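You operate a simulated robot arm through the tools that you are given. There is no shell and no other tool. Be economical: measure what you need, move in short steps, check, and stop when the job is done.

Carry out the task below with a simulated robot arm. There is one attempt and no reset: what you move stays moved.

TASK
Empty the drip tub into the gully trough and drain the trough.
Fine: the trough is nearly full, so open the purple valve before you tip; tub back, valve shut once the trough has run empty.

It is judged by the outcome, as a careful person would: the job done as asked, and still so three seconds after it is handed in. It fails if anything else is knocked over, pushed out of place, dropped, spilled or broken.

THE ROBOT
A 7-joint arm with a two-finger parallel gripper, fixed in place. Base frame: the origin is at the foot of the arm, x ahead of it, y to its left, z up; the work surface is at about z = 640. Lengths are in mm, angles in degrees, forces in N, time in s.
With the tool pointing down near the work surface it reaches from about 120 to 640 mm from the base axis. Its first joint turns from -66.0 to 66.0 degrees. Payload 2.4 kg.
The tool frame sits at the grasp point between the pads (the TCP): z along the fingers, y along the line on which they close. The tips reach 30 mm beyond it. The gripper opens to 94 mm. The fingers are 28 mm wide and 10 mm thick; the gripper's body (50 by 96 mm) begins 55 mm behind the TCP.
Orientation is told as [roll, pitch, yaw] about the base's x, y, z axes, in that order, counted from this pose: with the fingers straight down and closing along the base's y, the tool's x points along the base's -x, its y along +y and its z along -z.

THE INTERFACE
- The arm moves only by the tool drive_tool. Its argument "motion" is a list of rows, each an object (a shift or turn left out is 0, a gripper value left out holds the last) with "travel": the shift along the tool's x, y, z in m, a list of three; "turn": the turn, a rotation vector about the tool's x, y, z in degrees, a list of three; "jaw": the gripper command, from -1 (fully open) to 1 (shut), values between in proportion. In form: [{"travel": [tx, ty, tz], "turn": [rx, ry, rz], "jaw": jaw}, ...]. A call has 1 to 20 rows; each row shifts and turns the commanded pose from where the row before left it, along the tool's axes as they then stand. A row lasts 0.2 s, in which the tool goes at most 50 mm and 8.6 degrees; a call with a longer step from one row to the next is refused whole, and so is a gripper value outside its range. A pose out of reach is approached as far as the arm can. The call stops where the force on the tool passes 40 N (or 10 N more than at its start, if that is more) or the arm is blocked; 0.2 s more then pass. The fingers move at their own pace (about 153 mm/s each) and stop on an object; they squeeze with about 32 N. The grip force told is the motor's: it shows also when the fingers shut on nothing. Time passes only in rows, and 0.2 s behind the last, so rows that do not move let the fingers close. The reply holds the time, the measured pose of the TCP, the force on the tool along the base axes, the opening and the grip force, in the units named above and with some noise.
- Cameras (640 x 400 px; columns grow to the right, rows downward): "scene" is fixed at [24, 474.5, 1426.8]; the picture's right is [-0.82, -0.57, 0.00], its down [-0.42, 0.62, -0.66] and it looks along [0.38, -0.55, -0.75] (base axes); focal length 336 px, centre (320, 200). "wrist" rides on the gripper at [76, 14, -103] in the tool frame; the picture's right is [-0.18, 0.98, 0.00], its down [-0.75, -0.14, -0.64] and it looks along [-0.63, -0.12, 0.77] (tool axes); focal length 243 px, centre (320, 200). There is no depth. A picture from a camera that has moved, and an enlarged one, comes with that camera's place and axes in the base frame and with its lens.
- get_image(camera): a new picture of that camera. No time passes.
- close_up(camera, box): a new picture of the part [left, top, right, bottom] of that camera's present view, enlarged. No time passes.
- sign_off(): hands the job in; it is judged then, once.

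Go step by step. Nothing tells you positions but the pictures and the camera data: compare them with the known pose of the tool, close in by small moves and look again before you grip or let go. The budget is 120 turns and 84 pictures, counting those below and the enlarged ones. Unless the task says otherwise, let go and move clear before handing in, and close with one line.

The tools are called after "Emit:" as a command line: name --argument value ..., lists and objects as JSON in quotes. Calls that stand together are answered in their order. drive_tool: Moves the arm, as the interface text tells. Its arguments: {"type":"object","properties":{"motion":{"type":"array","items":{"type":"object","properties":{"travel":{"type":"array","items":{"type":"number"}},"turn":{"type":"array","items":{"type":"number"}},"jaw":{"type":"number"}}}}},"required":["motion"]} The other tools are called the same way: get_image (camera) takes a picture; close_up (camera, box) takes an enlarged picture of a part of a camera's view; sign_off () hands the job in.

At the start:

```text
time: 0.0
ee_pos: [402.0, -91.0, 954.5]
tool_rot: [0.0, 0.0, 0.1]
wrist_force: [0.0, -0.5, -0.5]
opening: 94.0
gripper_force: 0.2
```

scene: 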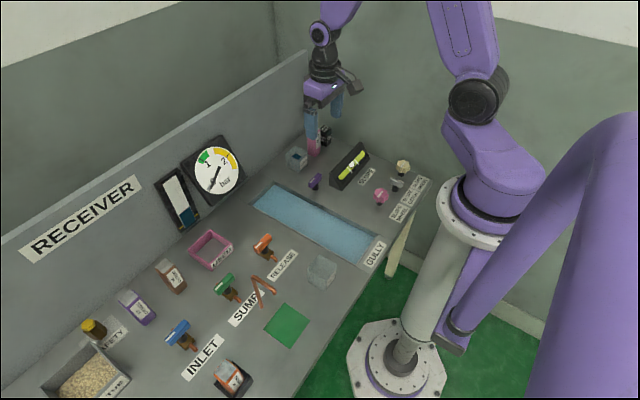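
wrist: 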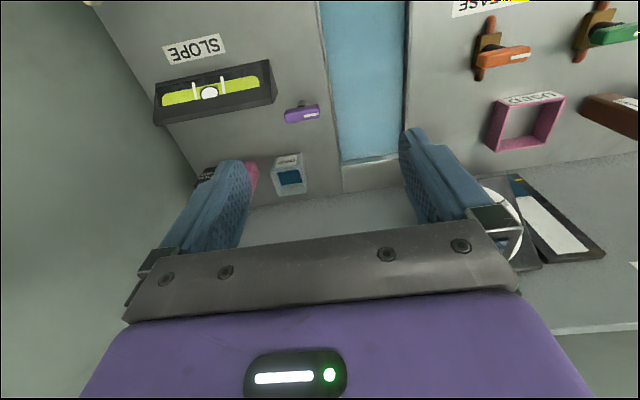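

I see a bench with the blue-filled gully trough, a purple valve near it and several small tubs. I'll enlarge the view to find the drip tub and the valve.

Emit:
close_up --camera "scene" --box '[240, 110, 440, 235]'

Emit:
close_up --camera "scene" --box '[140, 200, 360, 338]'

Emit:
close_up --camera "wrist" --box '[140, 0, 460, 200]'

```text
3.20 times, centred on (340, 172) of scene
camera zoom: at [24.0, 474.5, 1426.8], right [-0.82, -0.57, 0.0], down [-0.42, 0.62, -0.66], along [0.38, -0.55, -0.75], focal length 1074 px, centre (256, 288)
```

zoom: 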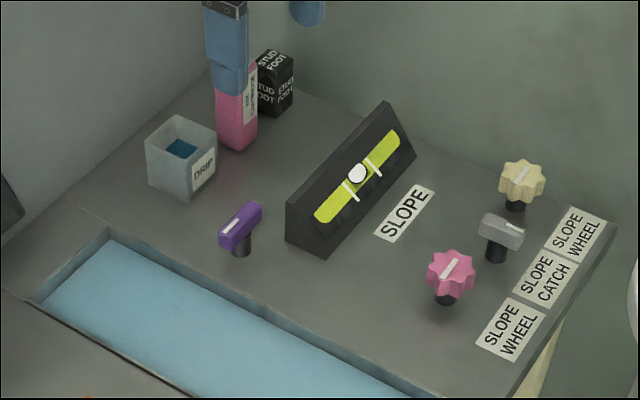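

```text
2.90 times, centred on (250, 269) of scene
camera zoom: at [24.0, 474.5, 1426.8], right [-0.82, -0.57, 0.0], down [-0.42, 0.62, -0.66], along [0.38, -0.55, -0.75], focal length 973 px, centre (523, 0)
```

zoom: 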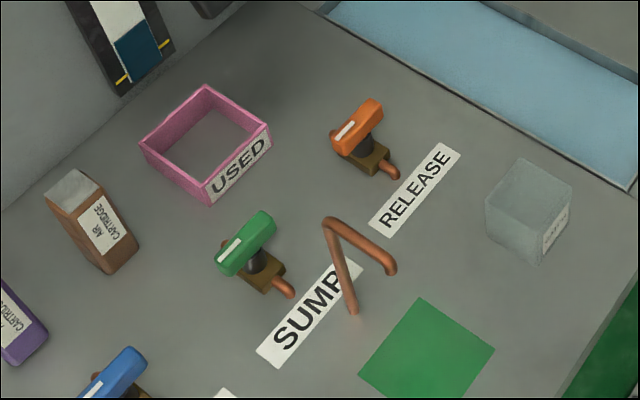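

```text
2.00 times, centred on (300, 100) of wrist
camera zoom: at [325.7, -76.5, 1057.8], right [0.18, 0.98, 0.0], down [0.75, -0.14, 0.64], along [0.63, -0.12, -0.77], focal length 485 px, centre (360, 400)
```

zoom: 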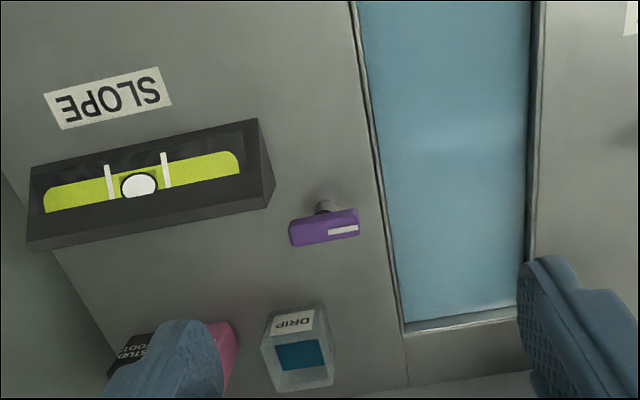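

The drip tub is near (575,-187), the purple valve near (460,-131) with its handle along y, and the gully spans about y -83 to 30. I'll move nearer the valve and look more closely.

Emit:
drive_tool --motion '[{"travel": [0.03, 0, 0.04]}, {"travel": [0.03, -0.01, 0.04]}, {"travel": [0.02, -0.01, 0.03]}]'

Emit:
get_image --camera "wrist"

Emit:
close_up --camera "scene" --box '[270, 120, 430, 220]'

```text
refused: row 2 steps farther than a row can; nothing moved
```

```text
78 pictures are left
camera wrist: at [325.7, -76.5, 1057.8], right [0.18, 0.98, 0.0], down [0.75, -0.14, 0.64], along [0.63, -0.12, -0.77], focal length 243 px, centre (320, 200)
```

wrist: 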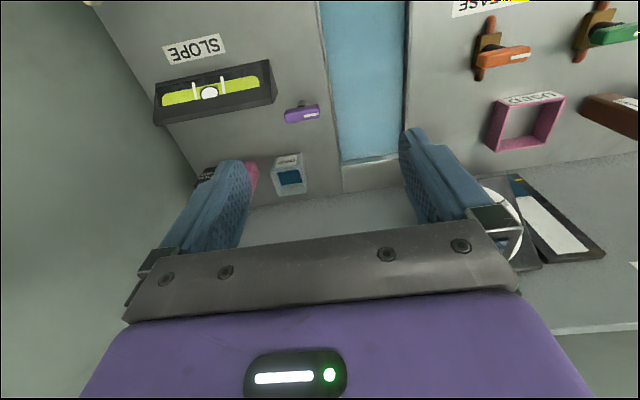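

```text
4.00 times, centred on (350, 170) of scene
camera zoom: at [24.0, 474.5, 1426.8], right [-0.82, -0.57, 0.0], down [-0.42, 0.62, -0.66], along [0.38, -0.55, -0.75], focal length 1343 px, centre (200, 320)
```

zoom: 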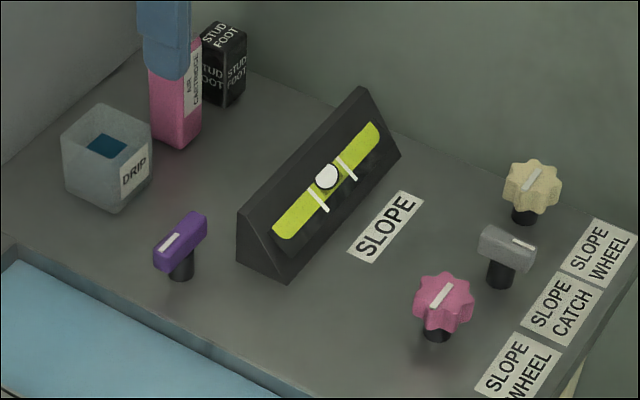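

The step was too long; I'll take smaller steps toward a spot just short of the valve, turning the tool to close along x as I go.

Emit:
drive_tool --motion '[{"travel": [0, -0.01, 0.04]}, {"travel": [0, -0.01, 0.04]}, {"travel": [0, -0.01, 0.03]}, {"travel": [0, -0.01, 0.0]}, {}]'

Emit:
get_image --camera "wrist"

```text
time: 1.2
ee_pos: [402.8, -131.4, 846.0]
tool_rot: [-0.1, 0.0, 0.0]
wrist_force: [0.4, -0.5, -0.9]
opening: 94.1
gripper_force: 0.0
```

```text
76 pictures are left
camera wrist: at [326.1, -117.9, 948.4], right [0.18, 0.98, 0.0], down [0.75, -0.14, 0.64], along [0.63, -0.12, -0.77], focal length 243 px, centre (320, 200)
```

wrist: 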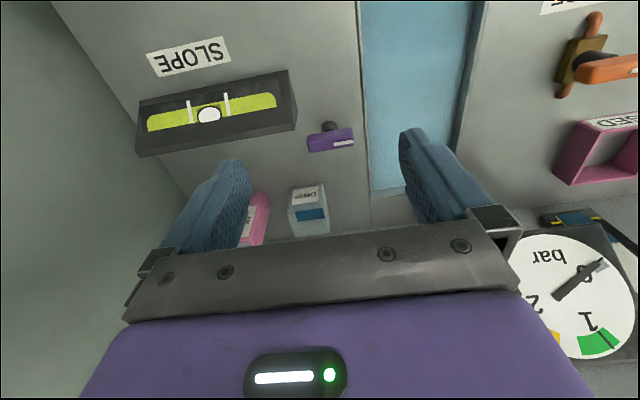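

The valve handle sits at about (458,-130,681), long axis along y. I'll go above it and yaw 90° with a part-open gripper to check alignment.

Emit:
drive_tool --motion '[{"travel": [-0.02, 0, 0], "turn": [0, 0, 0], "jaw": -0.2}, {"travel": [-0.02, 0, 0]}, {"travel": [-0.015, 0.001, 0]}, {"turn": [0, 0, 8.2]}, {"turn": [0, 0, 8.2]}, {"turn": [0, 0, 8.2]}, {"turn": [0, 0, 8.2]}, {"turn": [0, 0, 8.2]}, {"turn": [0, 0, 8.2]}, {"turn": [0, 0, 8.2]}, {"turn": [0, 0, 8.2]}, {"turn": [0, 0, 8.2]}, {"turn": [0, 0, 8.2]}, {"turn": [0, 0, 8.0]}, {"travel": [0, 0, 0.04]}, {"travel": [0, 0, 0.03]}, {}]'

Emit:
get_image --camera "wrist"

Emit:
close_up --camera "scene" --box '[250, 100, 410, 200]'

```text
time: 4.8
ee_pos: [456.7, -130.2, 774.7]
tool_rot: [-0.1, 0.0, -90.0]
wrist_force: [0.1, 0.1, -0.4]
opening: 56.3
gripper_force: 0.2
```

```text
75 pictures are left
camera wrist: at [471.4, -53.1, 877.9], right [0.98, -0.18, 0.0], down [-0.14, -0.75, 0.64], along [-0.12, -0.63, -0.77], focal length 243 px, centre (320, 200)
```

wrist: 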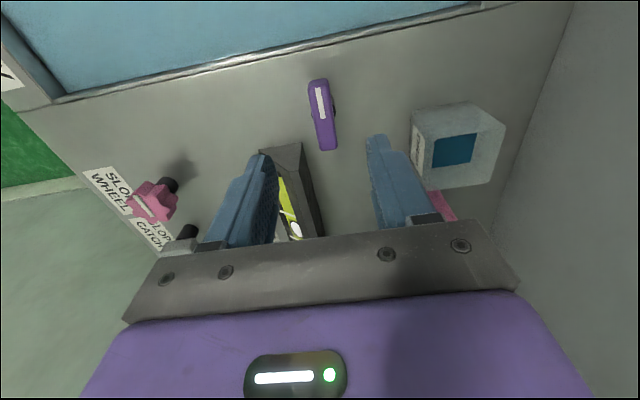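

```text
4.00 times, centred on (330, 150) of scene
camera zoom: at [24.0, 474.5, 1426.8], right [-0.82, -0.57, 0.0], down [-0.42, 0.62, -0.66], along [0.38, -0.55, -0.75], focal length 1343 px, centre (280, 400)
```

zoom: 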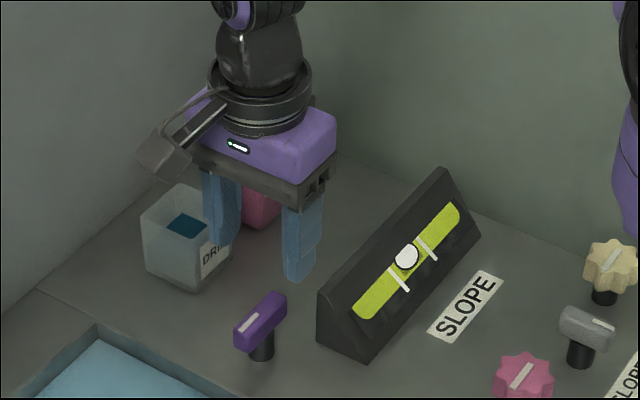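

I'm over the handle; it reads about 55 mm long, centred near (459,-126). I'll enlarge to see the stem before descending.

Emit:
close_up --camera "wrist" --box '[240, 50, 432, 170]'

Emit:
close_up --camera "scene" --box '[290, 160, 354, 200]'

```text
3.33 times, centred on (336, 110) of wrist
camera zoom: at [471.4, -53.1, 877.9], right [0.98, -0.18, 0.0], down [-0.14, -0.75, 0.64], along [-0.12, -0.63, -0.77], focal length 809 px, centre (267, 500)
```

zoom: 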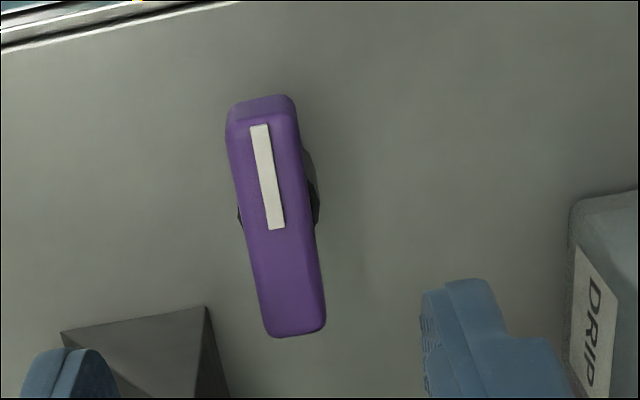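

```text
10.00 times, centred on (322, 180) of scene
camera zoom: at [24.0, 474.5, 1426.8], right [-0.82, -0.57, 0.0], down [-0.42, 0.62, -0.66], along [0.38, -0.55, -0.75], focal length 3358 px, centre (300, 400)
```

zoom: 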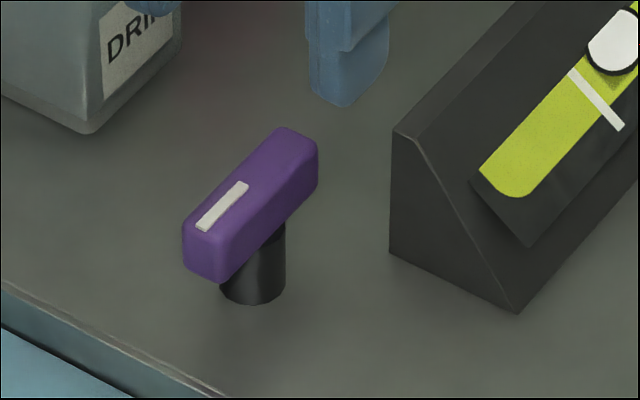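

The handle top is at about z 692 and the pivot at (460,-130). I'll descend to z≈681 and grip.

Emit:
drive_tool --motion '[{"travel": [0, 0.003, 0.03]}, {"travel": [0, 0, 0.03]}, {"travel": [0, 0, 0.02]}, {"travel": [0, 0, 0.014]}, {}]'

Emit:
get_image --camera "wrist"

Emit:
close_up --camera "scene" --box '[270, 120, 398, 200]'

```text
time: 6.0
ee_pos: [458.9, -131.9, 679.1]
tool_rot: [0.0, 0.0, -90.0]
wrist_force: [-0.7, -0.4, -0.2]
opening: 56.2
gripper_force: 0.1
```

```text
71 pictures are left
camera wrist: at [472.9, -55.1, 783.2], right [0.98, -0.18, 0.0], down [-0.14, -0.75, 0.64], along [-0.12, -0.63, -0.77], focal length 243 px, centre (320, 200)
```

wrist: 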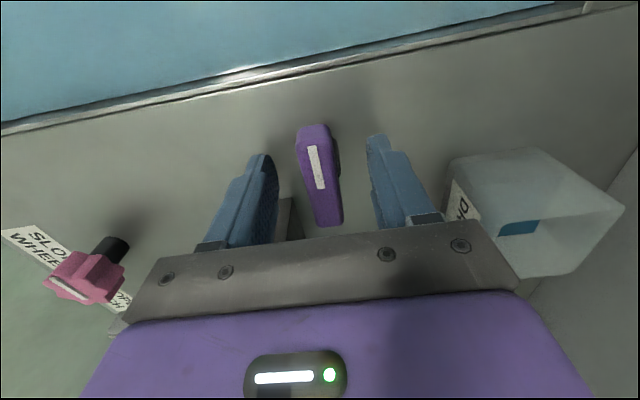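

```text
5.00 times, centred on (334, 160) of scene
camera zoom: at [24.0, 474.5, 1426.8], right [-0.82, -0.57, 0.0], down [-0.42, 0.62, -0.66], along [0.38, -0.55, -0.75], focal length 1679 px, centre (250, 400)
```

zoom: 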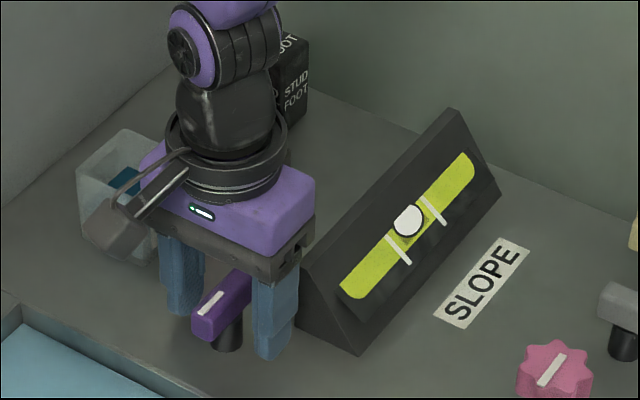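

The handle is between the fingers, centred. I'll close on it.

Emit:
drive_tool --motion '[{"travel": [0.002, 0, 0], "jaw": 1}, {}, {}]'

```text
time: 6.8
ee_pos: [460.0, -131.0, 680.8]
tool_rot: [0.3, 0.0, -90.1]
wrist_force: [10.6, -15.1, -15.9]
opening: 21.3
gripper_force: 45.0
```

Gripped (21 mm). I'll try a small turn one way to feel for a stop.

Emit:
drive_tool --motion '[{"turn": [0, 0, -6]}, {"turn": [0, 0, -6]}, {}]'

Emit:
close_up --camera "scene" --box '[270, 120, 398, 200]'

```text
time: 7.6
ee_pos: [459.8, -130.6, 681.1]
tool_rot: [0.0, 0.1, -77.9]
wrist_force: [5.5, -22.0, -11.4]
opening: 21.3
gripper_force: 45.0
```

```text
5.00 times, centred on (334, 160) of scene
camera zoom: at [24.2, 474.1, 1427.0], right [-0.82, -0.57, 0.0], down [-0.42, 0.62, -0.66], along [0.38, -0.55, -0.75], focal length 1679 px, centre (250, 400)
```

zoom: 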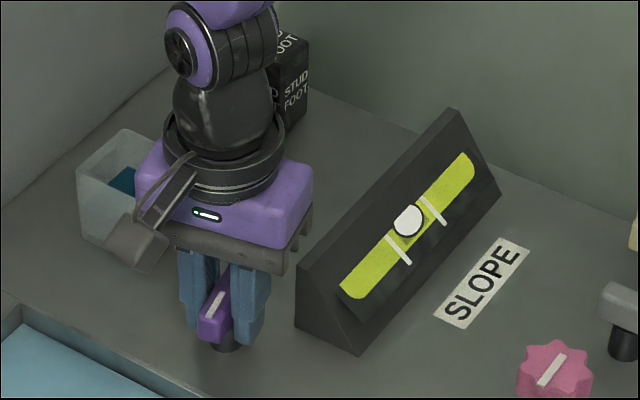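

The handle is following in this direction. I'll ease the side load and continue turning.

Emit:
drive_tool --motion '[{"travel": [-0.0015, 0, 0], "turn": [0, 0, -6]}, {"turn": [0, 0, -7]}, {"turn": [0, 0, -7]}, {"turn": [0, 0, -7]}, {}]'

Emit:
close_up --camera "scene" --box '[230, 120, 422, 240]'

```text
time: 8.8
ee_pos: [459.4, -130.6, 681.4]
tool_rot: [0.0, 0.0, -51.0]
wrist_force: [2.3, -23.4, -12.3]
opening: 21.6
gripper_force: 45.4
```

```text
3.33 times, centred on (326, 180) of scene
camera zoom: at [24.2, 474.1, 1427.0], right [-0.82, -0.57, 0.0], down [-0.42, 0.62, -0.66], along [0.38, -0.55, -0.75], focal length 1119 px, centre (300, 267)
```

zoom: 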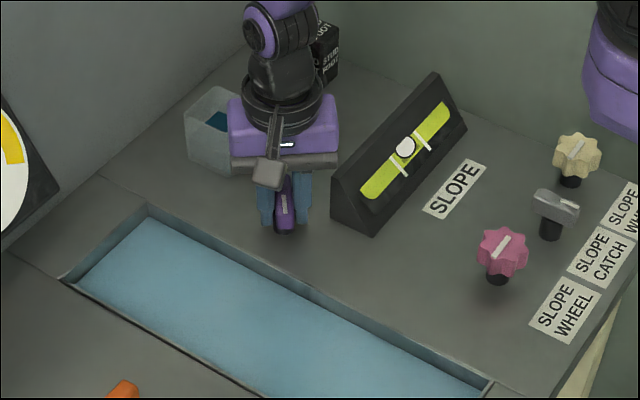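

The valve turns freely and the trough level seems to be dropping. I'll shift slightly to relieve side load and continue to the quarter turn.

Emit:
drive_tool --motion '[{"travel": [0.0016, 0.0013, 0]}, {"turn": [0, 0, -7]}, {"turn": [0, 0, -7]}, {"turn": [0, 0, -7]}, {}]'

```text
time: 9.5
ee_pos: [460.3, -129.2, 680.8]
tool_rot: [0.0, -0.2, -41.9]
wrist_force: [3.5, -2.9, -5.9]
opening: 21.3
gripper_force: 44.8
stopped in row 3: the force on the tool passed its limit (the readings are from after the stop); the commanded pose is now the measured one
```

It stopped with a force spike after about 48°. The side load is now gone; I'll try a little more turn to learn whether this is the end stop.

Emit:
drive_tool --motion '[{"turn": [0, 0, -4]}, {"turn": [0, 0, -4]}, {}]'

Emit:
close_up --camera "scene" --box '[230, 120, 422, 240]'

```text
time: 10.3
ee_pos: [460.4, -130.1, 680.8]
tool_rot: [0.0, -0.1, -33.8]
wrist_force: [-1.6, -1.3, -8.9]
opening: 21.3
gripper_force: 44.9
```

```text
3.33 times, centred on (326, 180) of scene
camera zoom: at [24.0, 474.5, 1426.8], right [-0.82, -0.57, 0.0], down [-0.42, 0.62, -0.66], along [0.38, -0.55, -0.75], focal length 1119 px, centre (300, 267)
```

zoom: 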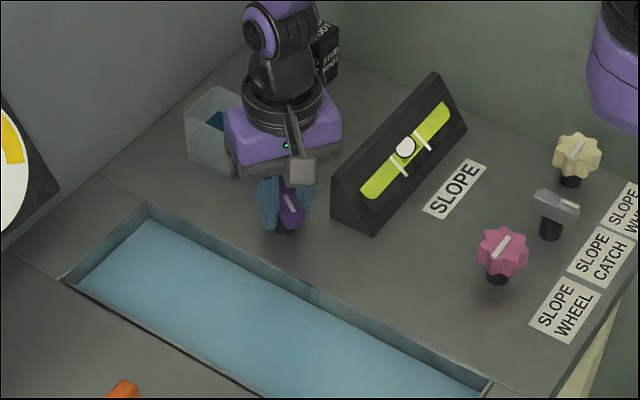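

Loads are small and it still turns. I'll continue to the full quarter turn.

Emit:
drive_tool --motion '[{"turn": [0, 0, -6]}, {"turn": [0, 0, -6]}, {"turn": [0, 0, -6]}, {"turn": [0, 0, -6]}, {"turn": [0, 0, -6]}, {}]'

Emit:
close_up --camera "scene" --box '[230, 120, 422, 240]'

```text
time: 11.7
ee_pos: [460.5, -130.7, 680.5]
tool_rot: [0.0, 0.0, -4.1]
wrist_force: [-3.9, -12.6, 8.0]
opening: 21.5
gripper_force: 45.1
```

```text
3.33 times, centred on (326, 180) of scene
camera zoom: at [23.8, 474.3, 1426.9], right [-0.82, -0.57, 0.0], down [-0.42, 0.62, -0.66], along [0.38, -0.55, -0.75], focal length 1119 px, centre (300, 267)
```

zoom: 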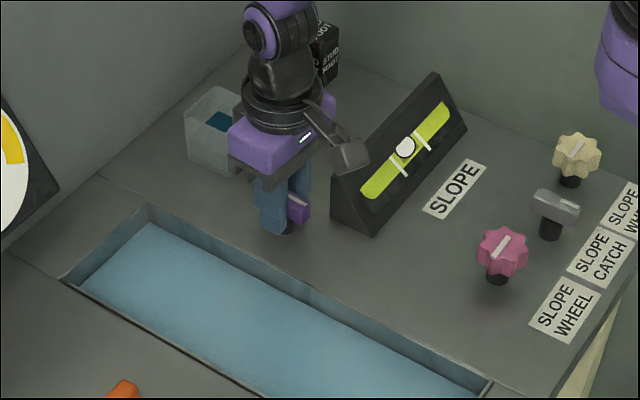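

That's nearly a quarter turn. I'll finish the last degrees, release gently and watch the level.

Emit:
drive_tool --motion '[{"turn": [0, 0, -4.5]}, {}, {"jaw": 0.06}, {}, {}, {"travel": [0, 0, -0.04]}, {"travel": [0, 0, -0.04]}, {}]'

Emit:
close_up --camera "scene" --box '[230, 120, 422, 240]'

Emit:
get_image --camera "wrist"

```text
time: 13.5
ee_pos: [456.7, -127.8, 764.2]
tool_rot: [0.1, -0.1, 0.4]
wrist_force: [-0.1, 0.1, -0.6]
opening: 44.4
gripper_force: 0.1
```

```text
3.33 times, centred on (326, 180) of scene
camera zoom: at [23.9, 474.5, 1426.8], right [-0.82, -0.57, 0.0], down [-0.42, 0.62, -0.66], along [0.38, -0.55, -0.75], focal length 1119 px, centre (300, 267)
```

zoom: 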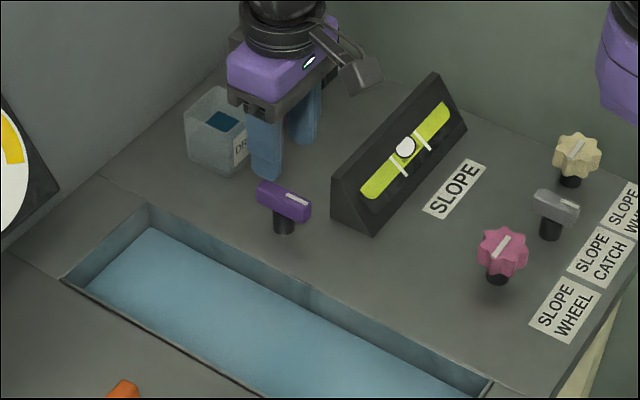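

```text
64 pictures are left
camera wrist: at [380.4, -114.5, 867.0], right [0.17, 0.98, 0.0], down [0.75, -0.13, 0.64], along [0.63, -0.11, -0.77], focal length 243 px, centre (320, 200)
```

wrist: 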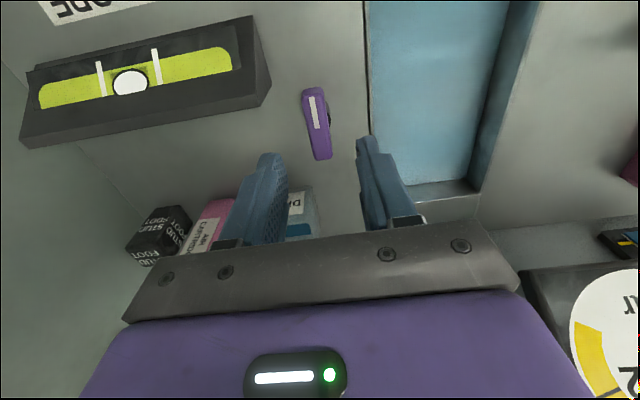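

The valve is open and the level is going down. Next I'll rise and look at the drip tub and its neighbours.

Emit:
drive_tool --motion '[{"travel": [0, -0.01, -0.04], "jaw": -1}, {"travel": [0, -0.02, -0.04]}, {"travel": [0, -0.02, 0]}, {}]'

Emit:
get_image --camera "wrist"

Emit:
close_up --camera "scene" --box '[262, 110, 358, 170]'

```text
time: 14.5
ee_pos: [459.6, -181.2, 843.5]
tool_rot: [-0.1, 0.0, 0.5]
wrist_force: [0.6, 0.4, 1.0]
opening: 93.9
gripper_force: 0.1
```

```text
63 pictures are left
camera wrist: at [383.3, -167.7, 946.6], right [0.17, 0.98, 0.0], down [0.75, -0.13, 0.64], along [0.63, -0.11, -0.77], focal length 243 px, centre (320, 200)
```

wrist: 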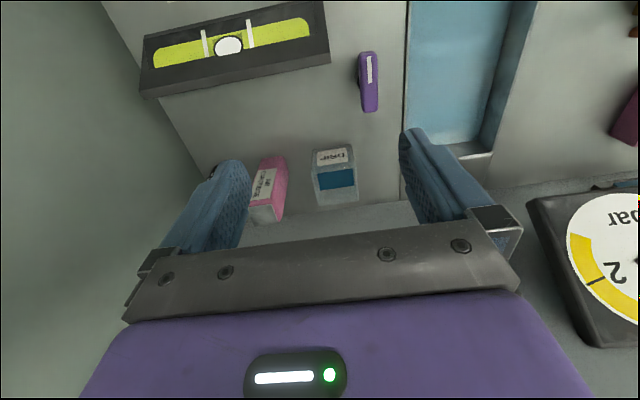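

```text
6.67 times, centred on (310, 140) of scene
camera zoom: at [24.0, 474.5, 1426.8], right [-0.82, -0.57, 0.0], down [-0.42, 0.62, -0.66], along [0.38, -0.55, -0.75], focal length 2239 px, centre (387, 600)
```

zoom: 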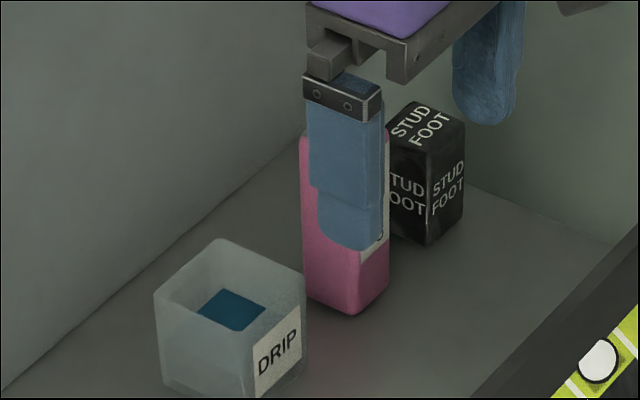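

Emit:
close_up --camera "wrist" --box '[200, 90, 440, 240]'

Emit:
close_up --camera "scene" --box '[262, 130, 342, 180]'

```text
2.67 times, centred on (320, 165) of wrist
camera zoom: at [383.3, -167.7, 946.6], right [0.17, 0.98, 0.0], down [0.75, -0.13, 0.64], along [0.63, -0.11, -0.77], focal length 647 px, centre (320, 293)
```

zoom: 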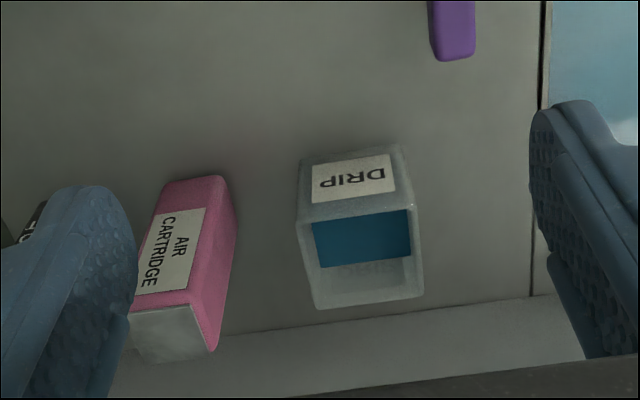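

```text
8.00 times, centred on (302, 155) of scene
camera zoom: at [24.0, 474.5, 1426.8], right [-0.82, -0.57, 0.0], down [-0.42, 0.62, -0.66], along [0.38, -0.55, -0.75], focal length 2686 px, centre (464, 560)
```

zoom: 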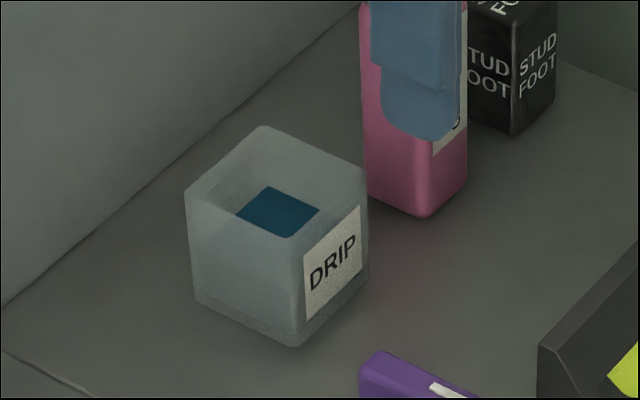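

The tub spans about x 544–597, y −206…−153, top z≈698; the pink cartridge leaves about 40 mm beside it. I'll go over the tub at safe height with the jaw at about 84 mm and check.

Emit:
drive_tool --motion '[{"travel": [-0.04, 0, 0], "jaw": -0.78}, {"travel": [-0.04, 0, 0]}, {"travel": [-0.031, 0.001, 0]}, {"travel": [0, 0, 0.04], "turn": [0, 0, 0.5]}, {"travel": [0, 0, 0.03]}, {}]'

Emit:
get_image --camera "wrist"

Emit:
close_up --camera "scene" --box '[254, 90, 382, 170]'

```text
time: 15.9
ee_pos: [573.7, -178.1, 772.2]
tool_rot: [0.0, -0.1, 0.1]
wrist_force: [-0.2, -0.5, 0.0]
opening: 83.8
gripper_force: 0.1
```

```text
59 pictures are left
camera wrist: at [497.1, -164.2, 875.4], right [0.18, 0.98, 0.0], down [0.75, -0.14, 0.64], along [0.63, -0.12, -0.77], focal length 243 px, centre (320, 200)
```

wrist: 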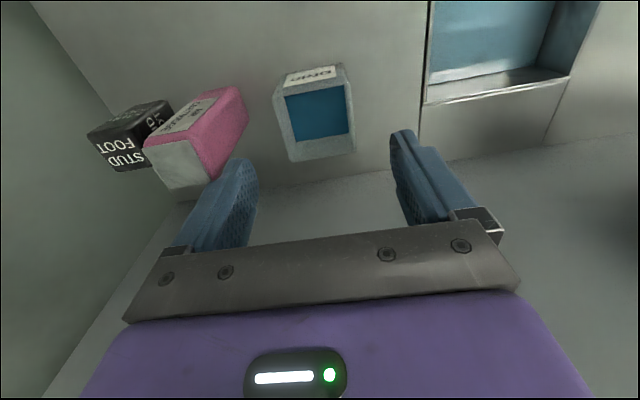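

```text
5.00 times, centred on (318, 130) of scene
camera zoom: at [24.0, 474.5, 1426.8], right [-0.82, -0.57, 0.0], down [-0.42, 0.62, -0.66], along [0.38, -0.55, -0.75], focal length 1679 px, centre (330, 550)
```

zoom: 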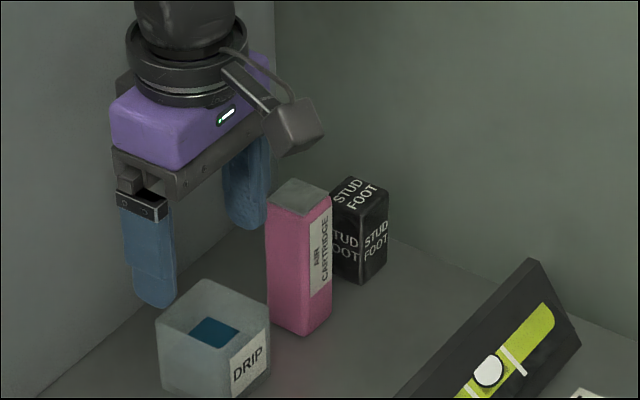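

The jaw straddles the tub, and the cartridge is clear by about 20 mm. I'll correct a couple of mm and descend to z≈680.

Emit:
drive_tool --motion '[{"travel": [0.002, -0.0015, 0.03]}, {"travel": [0, 0, 0.03]}, {"travel": [0, 0, 0.02]}, {"travel": [0, 0, 0.01]}, {}]'

Emit:
get_image --camera "wrist"

Emit:
close_up --camera "scene" --box '[254, 90, 382, 170]'

```text
time: 17.1
ee_pos: [570.5, -179.9, 681.5]
tool_rot: [-0.1, 0.0, 0.0]
wrist_force: [-0.8, 0.7, -0.5]
opening: 83.7
gripper_force: 0.0
```

```text
57 pictures are left
camera wrist: at [495.1, -166.7, 785.0], right [0.18, 0.98, 0.0], down [0.75, -0.14, 0.64], along [0.63, -0.12, -0.77], focal length 243 px, centre (320, 200)
```

wrist: 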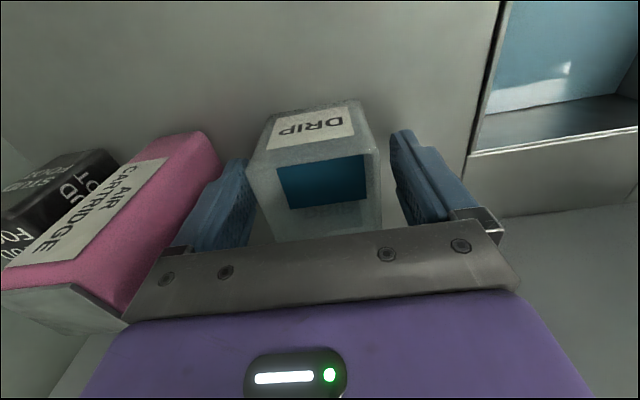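

```text
5.00 times, centred on (318, 130) of scene
camera zoom: at [24.0, 474.5, 1426.8], right [-0.82, -0.57, 0.0], down [-0.42, 0.62, -0.66], along [0.38, -0.55, -0.75], focal length 1679 px, centre (330, 550)
```

zoom: 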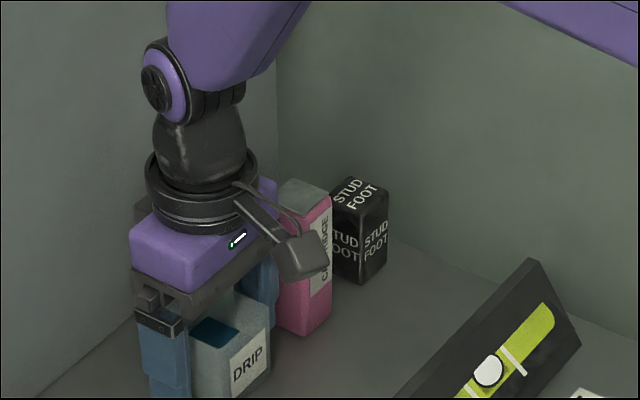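

The tub is centred between the pads. Closing and lifting straight up a little.

Emit:
drive_tool --motion '[{"jaw": 1}, {}, {}, {"travel": [0, 0, -0.005]}, {"travel": [0, 0, -0.02]}, {}]'

Emit:
get_image --camera "wrist"

Emit:
get_image --camera "scene"

```text
time: 18.5
ee_pos: [569.1, -178.7, 706.8]
tool_rot: [0.0, 0.0, 0.0]
wrist_force: [1.0, -0.1, -0.7]
opening: 59.5
gripper_force: 31.9
```

```text
55 pictures are left
camera wrist: at [493.4, -165.2, 808.9], right [0.18, 0.98, 0.0], down [0.75, -0.14, 0.64], along [0.63, -0.12, -0.77], focal length 243 px, centre (320, 200)
```

wrist: 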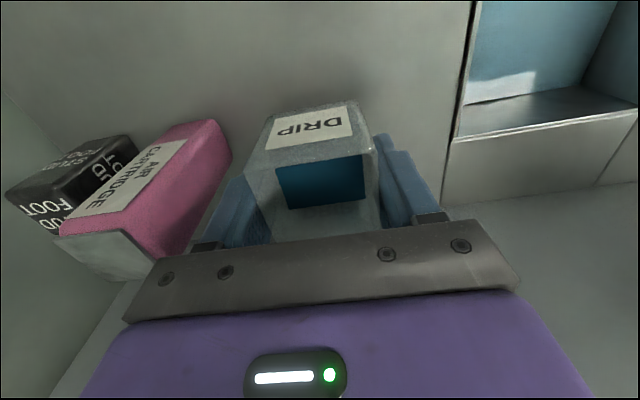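

```text
54 pictures are left
```

scene: 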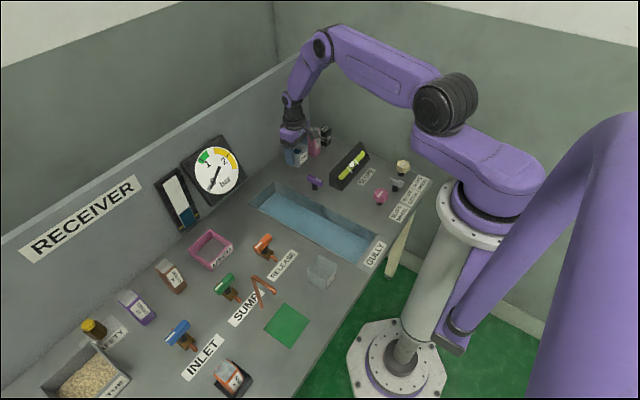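

The tub is lifted cleanly and the trough has room now. I'll raise it to z≈800 and carry it level over the gully.

Emit:
drive_tool --motion '[{"travel": [0, 0, -0.015]}, {"travel": [0, 0, -0.022]}, {"travel": [0, 0, -0.022]}, {"travel": [0, 0, -0.022]}, {"travel": [0, 0, -0.015]}, {"travel": [0.01, 0.01, 0]}, {"travel": [0.02, 0.02, 0]}, {"travel": [0.02, 0.022, 0]}, {"travel": [0.02, 0.022, 0]}, {"travel": [0.02, 0.022, 0]}, {"travel": [0.02, 0.022, 0]}, {"travel": [0.015, 0.02, 0]}, {"travel": [0.01, 0.015, 0]}, {}, {}]'

Emit:
get_image --camera "scene"

Emit:
get_image --camera "wrist"

```text
time: 21.7
ee_pos: [434.5, -27.4, 799.5]
tool_rot: [0.0, 0.0, 0.1]
wrist_force: [0.1, -0.3, -0.3]
opening: 59.7
gripper_force: 32.1
```

```text
53 pictures are left
```

scene: 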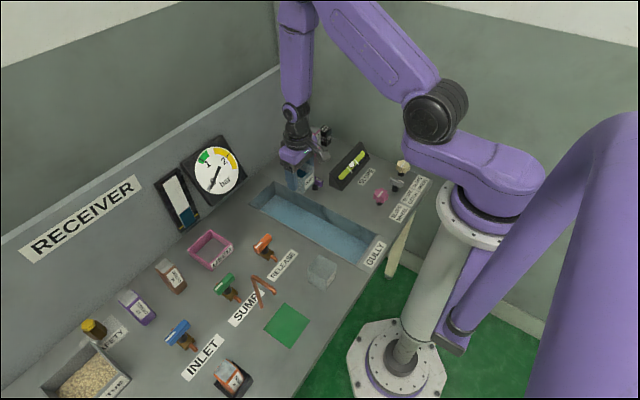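

```text
52 pictures are left
camera wrist: at [358.7, -13.2, 903.2], right [0.18, 0.98, 0.0], down [0.75, -0.14, 0.64], along [0.63, -0.12, -0.77], focal length 243 px, centre (320, 200)
```

wrist: 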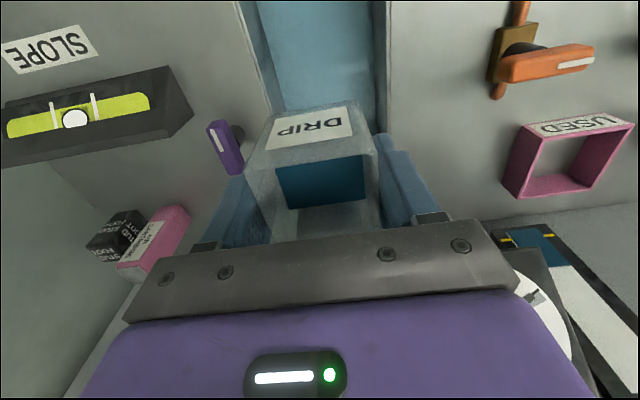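

The tub is over the gully. I'll tilt it forward in stages (opening toward the robot, along the trough) and check.

Emit:
drive_tool --motion '[{"turn": [0, -5, 0]}, {"turn": [0, -5, 0]}, {"turn": [0, -5, 0]}, {"turn": [0, -5, 0]}, {"turn": [0, -5, 0]}, {"turn": [0, -5, 0]}, {"turn": [0, -5, 0]}, {"turn": [0, -5, 0]}, {}]'

Emit:
get_image --camera "scene"

Emit:
get_image --camera "wrist"

```text
time: 23.7
ee_pos: [434.9, -26.8, 802.4]
tool_rot: [-0.1, -40.1, 0.0]
wrist_force: [0.0, -0.1, -1.1]
opening: 59.4
gripper_force: 32.5
```

```text
51 pictures are left
```

scene: 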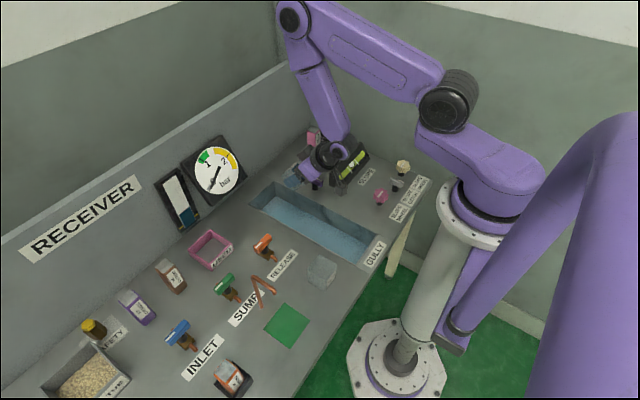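

```text
50 pictures are left
camera wrist: at [310.8, -12.8, 831.9], right [0.14, 0.98, 0.12], down [0.16, -0.14, 0.98], along [0.98, -0.12, -0.18], focal length 243 px, centre (320, 200)
```

wrist: 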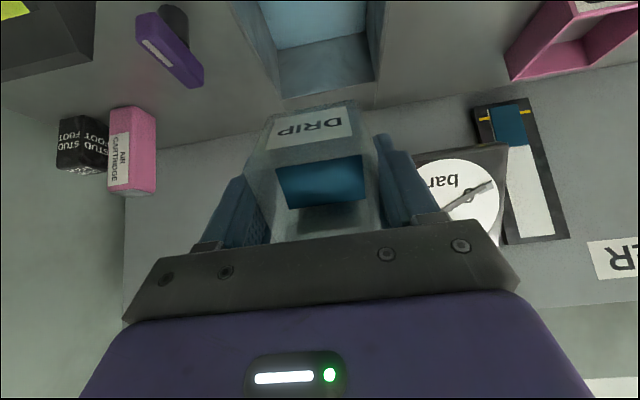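

No pour visible yet and motion is clear. I'll continue tilting.

Emit:
drive_tool --motion '[{"turn": [0, -5, 0]}, {"turn": [0, -5, 0]}, {"turn": [0, -5, 0]}, {"turn": [0, -5, 0]}, {"turn": [0, -5, 0]}, {"turn": [0, -5, 0]}, {"turn": [0, -5, 0]}, {}]'

Emit:
close_up --camera "scene" --box '[230, 100, 422, 270]'

Emit:
get_image --camera "wrist"

```text
time: 25.5
ee_pos: [434.6, -26.3, 803.0]
tool_rot: [-0.1, -75.1, 0.1]
wrist_force: [0.0, -0.1, 0.0]
opening: 59.9
gripper_force: 32.5
```

```text
2.35 times, centred on (326, 185) of scene
camera zoom: at [23.9, 474.5, 1426.8], right [-0.82, -0.57, 0.0], down [-0.42, 0.62, -0.66], along [0.38, -0.55, -0.75], focal length 790 px, centre (306, 235)
```

zoom: 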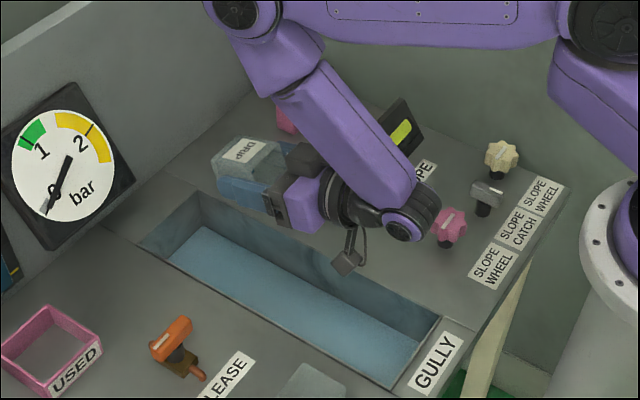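

```text
48 pictures are left
camera wrist: at [316.1, -12.4, 755.8], right [0.05, 0.98, 0.18], down [-0.43, -0.14, 0.89], along [0.9, -0.12, 0.41], focal length 243 px, centre (320, 200)
```

wrist: 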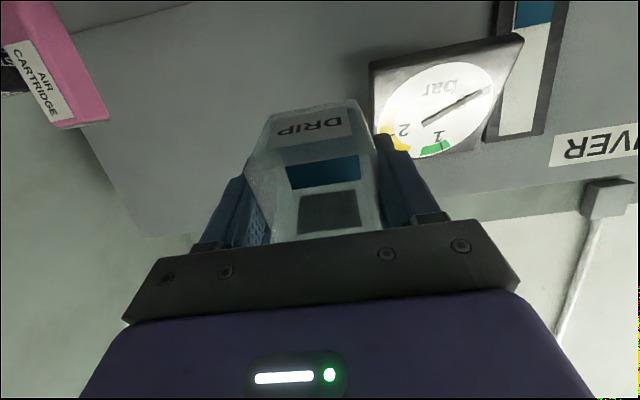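

It seems to be pouring, since less liquid is visible in the tub. I'll tip further past horizontal and let it drain.

Emit:
drive_tool --motion '[{"turn": [0, -4, 0]}, {"turn": [0, -4, 0]}, {"turn": [0, -4, 0]}, {"turn": [0, -4, 0]}, {"turn": [0, -4, 0]}, {"turn": [0, -4, 0]}, {"turn": [0, -4, 0]}, {"turn": [0, -4, 0]}, {}, {}, {}]'

Emit:
close_up --camera "scene" --box '[230, 100, 422, 270]'

Emit:
get_image --camera "wrist"

```text
time: 27.9
ee_pos: [464.5, 1.7, 786.7]
tool_rot: [180.0, -73.1, 180.0]
wrist_force: [0.1, -0.4, -1.0]
opening: 59.7
gripper_force: 31.9
out of reach, approached as far as the arm can: row 6, 7, 8
```

```text
2.35 times, centred on (326, 185) of scene
camera zoom: at [24.0, 474.5, 1426.8], right [-0.82, -0.57, 0.0], down [-0.42, 0.62, -0.66], along [0.38, -0.55, -0.75], focal length 790 px, centre (306, 235)
```

zoom: 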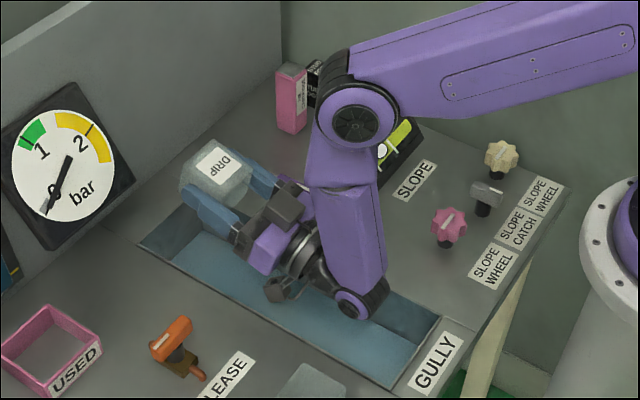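

```text
46 pictures are left
camera wrist: at [388.5, 15.8, 684.3], right [-0.05, 0.98, 0.18], down [-0.83, -0.14, 0.53], along [0.55, -0.12, 0.83], focal length 243 px, centre (320, 200)
```

wrist: 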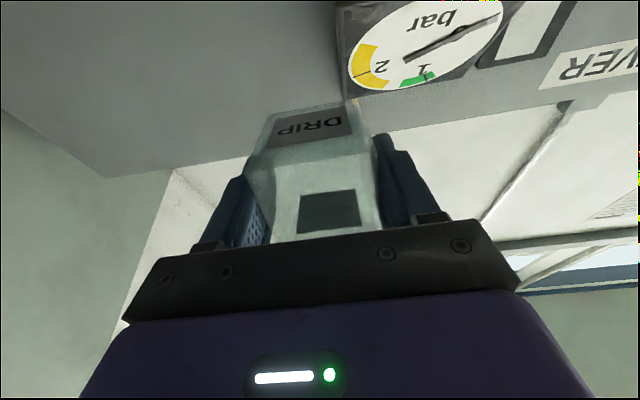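

The tub now reads empty, though the arm drifted at the reach limit (still above the trough). I'll hold briefly, then tilt back in small steps.

Emit:
drive_tool --motion '[{}, {}, {"turn": [0, 3, 0]}, {"turn": [0, 3, 0]}, {"turn": [0, 3, 0]}, {}]'

Emit:
close_up --camera "scene" --box '[230, 100, 422, 270]'

```text
time: 29.3
ee_pos: [464.9, 1.0, 786.0]
tool_rot: [-180.0, -82.0, 179.9]
wrist_force: [0.4, 0.4, 0.0]
opening: 59.6
gripper_force: 31.9
```

```text
2.35 times, centred on (326, 185) of scene
camera zoom: at [24.0, 474.5, 1426.8], right [-0.82, -0.57, 0.0], down [-0.42, 0.62, -0.66], along [0.38, -0.55, -0.75], focal length 790 px, centre (306, 235)
```

zoom: 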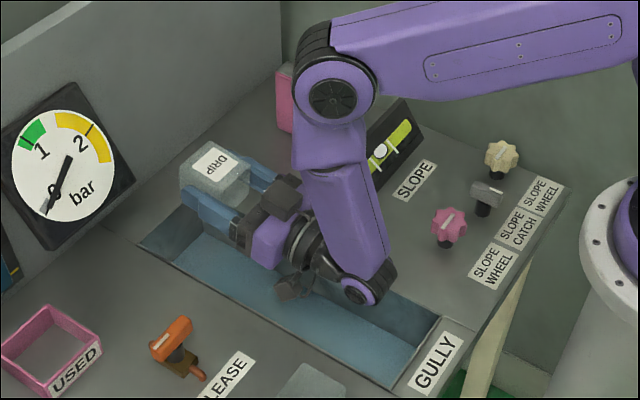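

Motion is well-behaved. Continuing back toward upright.

Emit:
drive_tool --motion '[{"turn": [0, 5, 0]}, {"turn": [0, 6, 0]}, {"turn": [0, 6, 0]}, {"turn": [0, 6, 0]}, {"turn": [0, 6, 0]}, {"turn": [0, 6, 0]}, {"turn": [0, 6, 0]}, {"turn": [0, 6, 0]}, {"turn": [0, 6, 0]}, {}]'

Emit:
get_image --camera "wrist"

```text
time: 31.5
ee_pos: [465.1, 0.3, 786.5]
tool_rot: [-0.1, -44.9, 0.1]
wrist_force: [-0.3, 0.4, 0.0]
opening: 59.4
gripper_force: 31.9
```

```text
44 pictures are left
camera wrist: at [338.4, 14.8, 806.0], right [0.13, 0.98, 0.13], down [0.08, -0.14, 0.99], along [0.99, -0.12, -0.1], focal length 243 px, centre (320, 200)
```

wrist: 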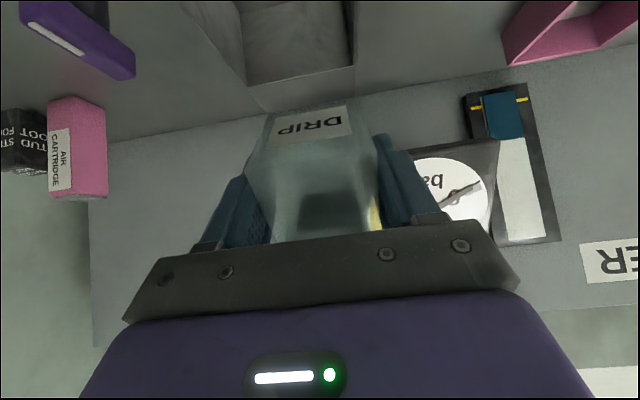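

The tub is empty. I'll finish levelling and rise.

Emit:
drive_tool --motion '[{"turn": [0, 6, 0]}, {"turn": [0, 6, 0]}, {"turn": [0, 6, 0]}, {"turn": [0, 6, 0]}, {"turn": [0, 6, 0]}, {"turn": [0, 6, 0]}, {"turn": [0, 6, 0]}, {"turn": [0, 2.9, 0]}, {"travel": [0, 0, -0.015]}, {}]'

Emit:
get_image --camera "scene"

Emit:
get_image --camera "wrist"

```text
time: 33.7
ee_pos: [463.0, 0.9, 802.0]
tool_rot: [-0.1, -0.2, 0.0]
wrist_force: [0.2, 0.4, -1.4]
opening: 59.5
gripper_force: 31.9
```

```text
43 pictures are left
```

scene: 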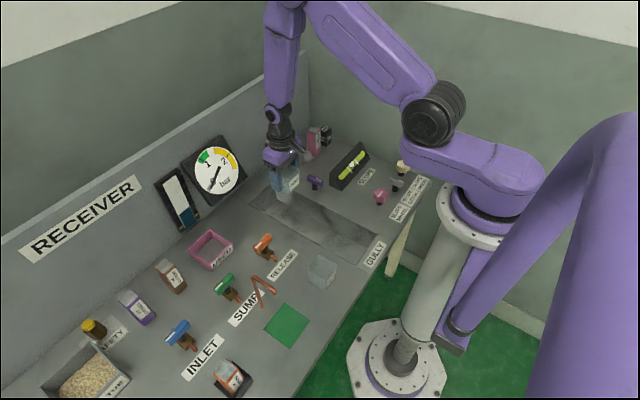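

```text
42 pictures are left
camera wrist: at [387.3, 14.4, 905.6], right [0.18, 0.98, 0.0], down [0.75, -0.14, 0.64], along [0.63, -0.12, -0.77], focal length 243 px, centre (320, 200)
```

wrist: 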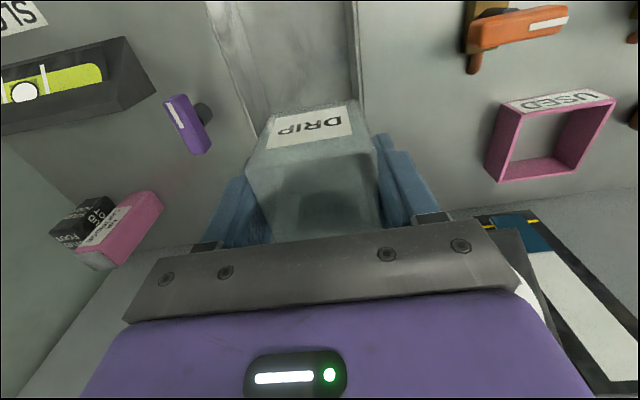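

The trough looks empty already. Now I'll carry the tub back over its original spot (570.5, −180).

Emit:
drive_tool --motion '[{"travel": [-0.008, -0.01, 0]}, {"travel": [-0.012, -0.022, 0]}, {"travel": [-0.012, -0.022, 0]}, {"travel": [-0.012, -0.022, 0]}, {"travel": [-0.012, -0.022, 0]}, {"travel": [-0.012, -0.022, 0]}, {"travel": [-0.012, -0.022, 0]}, {"travel": [-0.012, -0.02, 0]}, {"travel": [-0.01, -0.012, 0]}, {"travel": [-0.005, -0.007, 0]}, {}, {"travel": [0, 0, 0.02]}, {"travel": [0, 0, 0.03]}, {"travel": [0, 0, 0.03]}, {}]'

Emit:
get_image --camera "wrist"

```text
time: 36.9
ee_pos: [571.8, -180.2, 720.4]
tool_rot: [0.0, -0.2, 0.0]
wrist_force: [-0.1, -0.2, -0.1]
opening: 59.7
gripper_force: 31.7
```

```text
41 pictures are left
camera wrist: at [496.0, -166.2, 825.2], right [0.18, 0.98, 0.0], down [0.75, -0.14, 0.64], along [0.63, -0.12, -0.76], focal length 243 px, centre (320, 200)
```

wrist: 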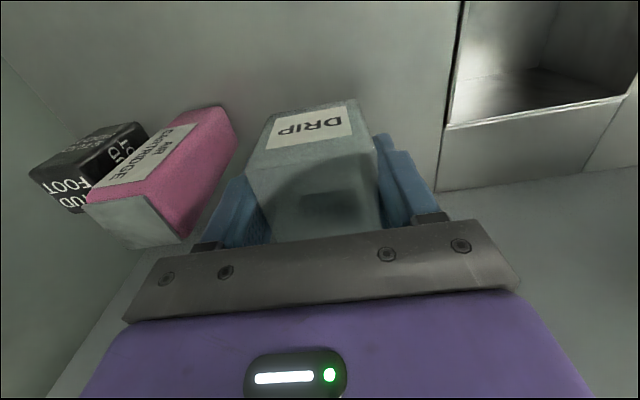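

Aligned above its place; lowering to contact at z≈682.

Emit:
drive_tool --motion '[{"travel": [0.001, 0, 0.018]}, {"travel": [0, 0, 0.014]}, {"travel": [0, 0, 0.004]}, {"travel": [0, 0, 0.002]}, {}]'

```text
time: 38.1
ee_pos: [571.3, -181.7, 685.4]
tool_rot: [0.0, -0.3, 0.0]
wrist_force: [0.1, -0.1, -0.4]
opening: 59.4
gripper_force: 31.8
```

Emit:
drive_tool --motion '[{"travel": [0, 0, 0.002], "turn": [0, 0.2, 0]}, {"travel": [0, 0, 0.0015]}, {}]'

Emit:
close_up --camera "scene" --box '[254, 120, 350, 180]'

```text
time: 38.9
ee_pos: [570.7, -181.8, 682.6]
tool_rot: [0.0, -0.1, 0.1]
wrist_force: [-6.0, 0.1, 25.5]
opening: 59.6
gripper_force: 32.2
```

```text
6.67 times, centred on (302, 150) of scene
camera zoom: at [23.4, 474.7, 1426.8], right [-0.82, -0.57, 0.0], down [-0.42, 0.62, -0.66], along [0.38, -0.55, -0.75], focal length 2239 px, centre (440, 533)
```

zoom: 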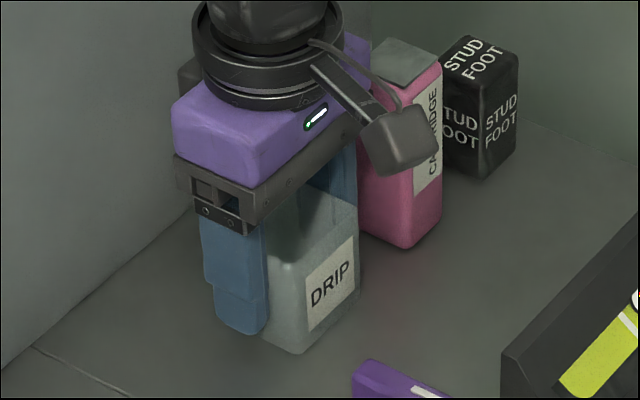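

The tub stands on the bench (contact force felt). I'll ease the load, open to about 84 mm and rise straight up.

Emit:
drive_tool --motion '[{"travel": [0, 0, -0.001]}, {"jaw": 0.0}, {"jaw": -0.75}, {}, {}, {"travel": [0, 0, -0.02]}, {"travel": [0, 0, -0.035]}, {"travel": [0, 0, -0.035]}, {"travel": [0, 0, -0.02]}, {}]'

Emit:
get_image --camera "wrist"

Emit:
close_up --camera "scene" --box '[240, 110, 400, 260]'

```text
time: 41.1
ee_pos: [573.5, -181.0, 792.7]
tool_rot: [0.0, 0.1, 0.1]
wrist_force: [0.1, 0.8, -0.1]
opening: 82.5
gripper_force: 0.0
```

```text
39 pictures are left
camera wrist: at [497.1, -167.3, 894.9], right [0.18, 0.98, 0.0], down [0.75, -0.14, 0.64], along [0.63, -0.12, -0.77], focal length 243 px, centre (320, 200)
```

wrist: 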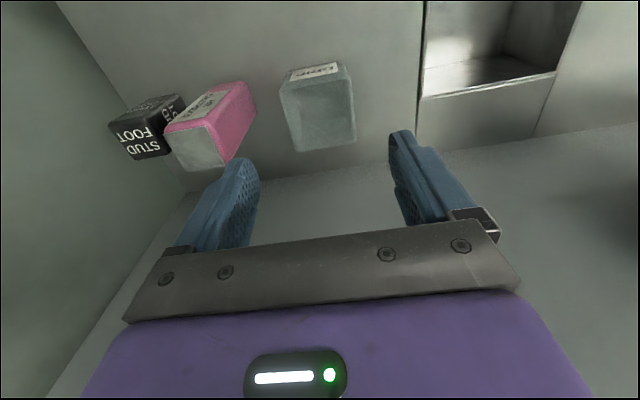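

```text
2.67 times, centred on (320, 185) of scene
camera zoom: at [23.9, 474.5, 1426.8], right [-0.82, -0.57, 0.0], down [-0.42, 0.62, -0.66], along [0.38, -0.55, -0.75], focal length 895 px, centre (320, 240)
```

zoom: 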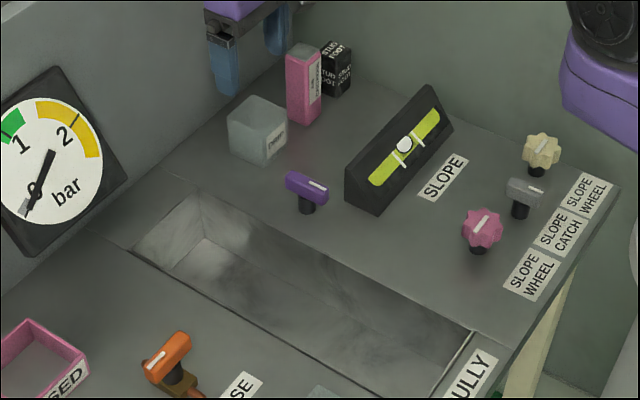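

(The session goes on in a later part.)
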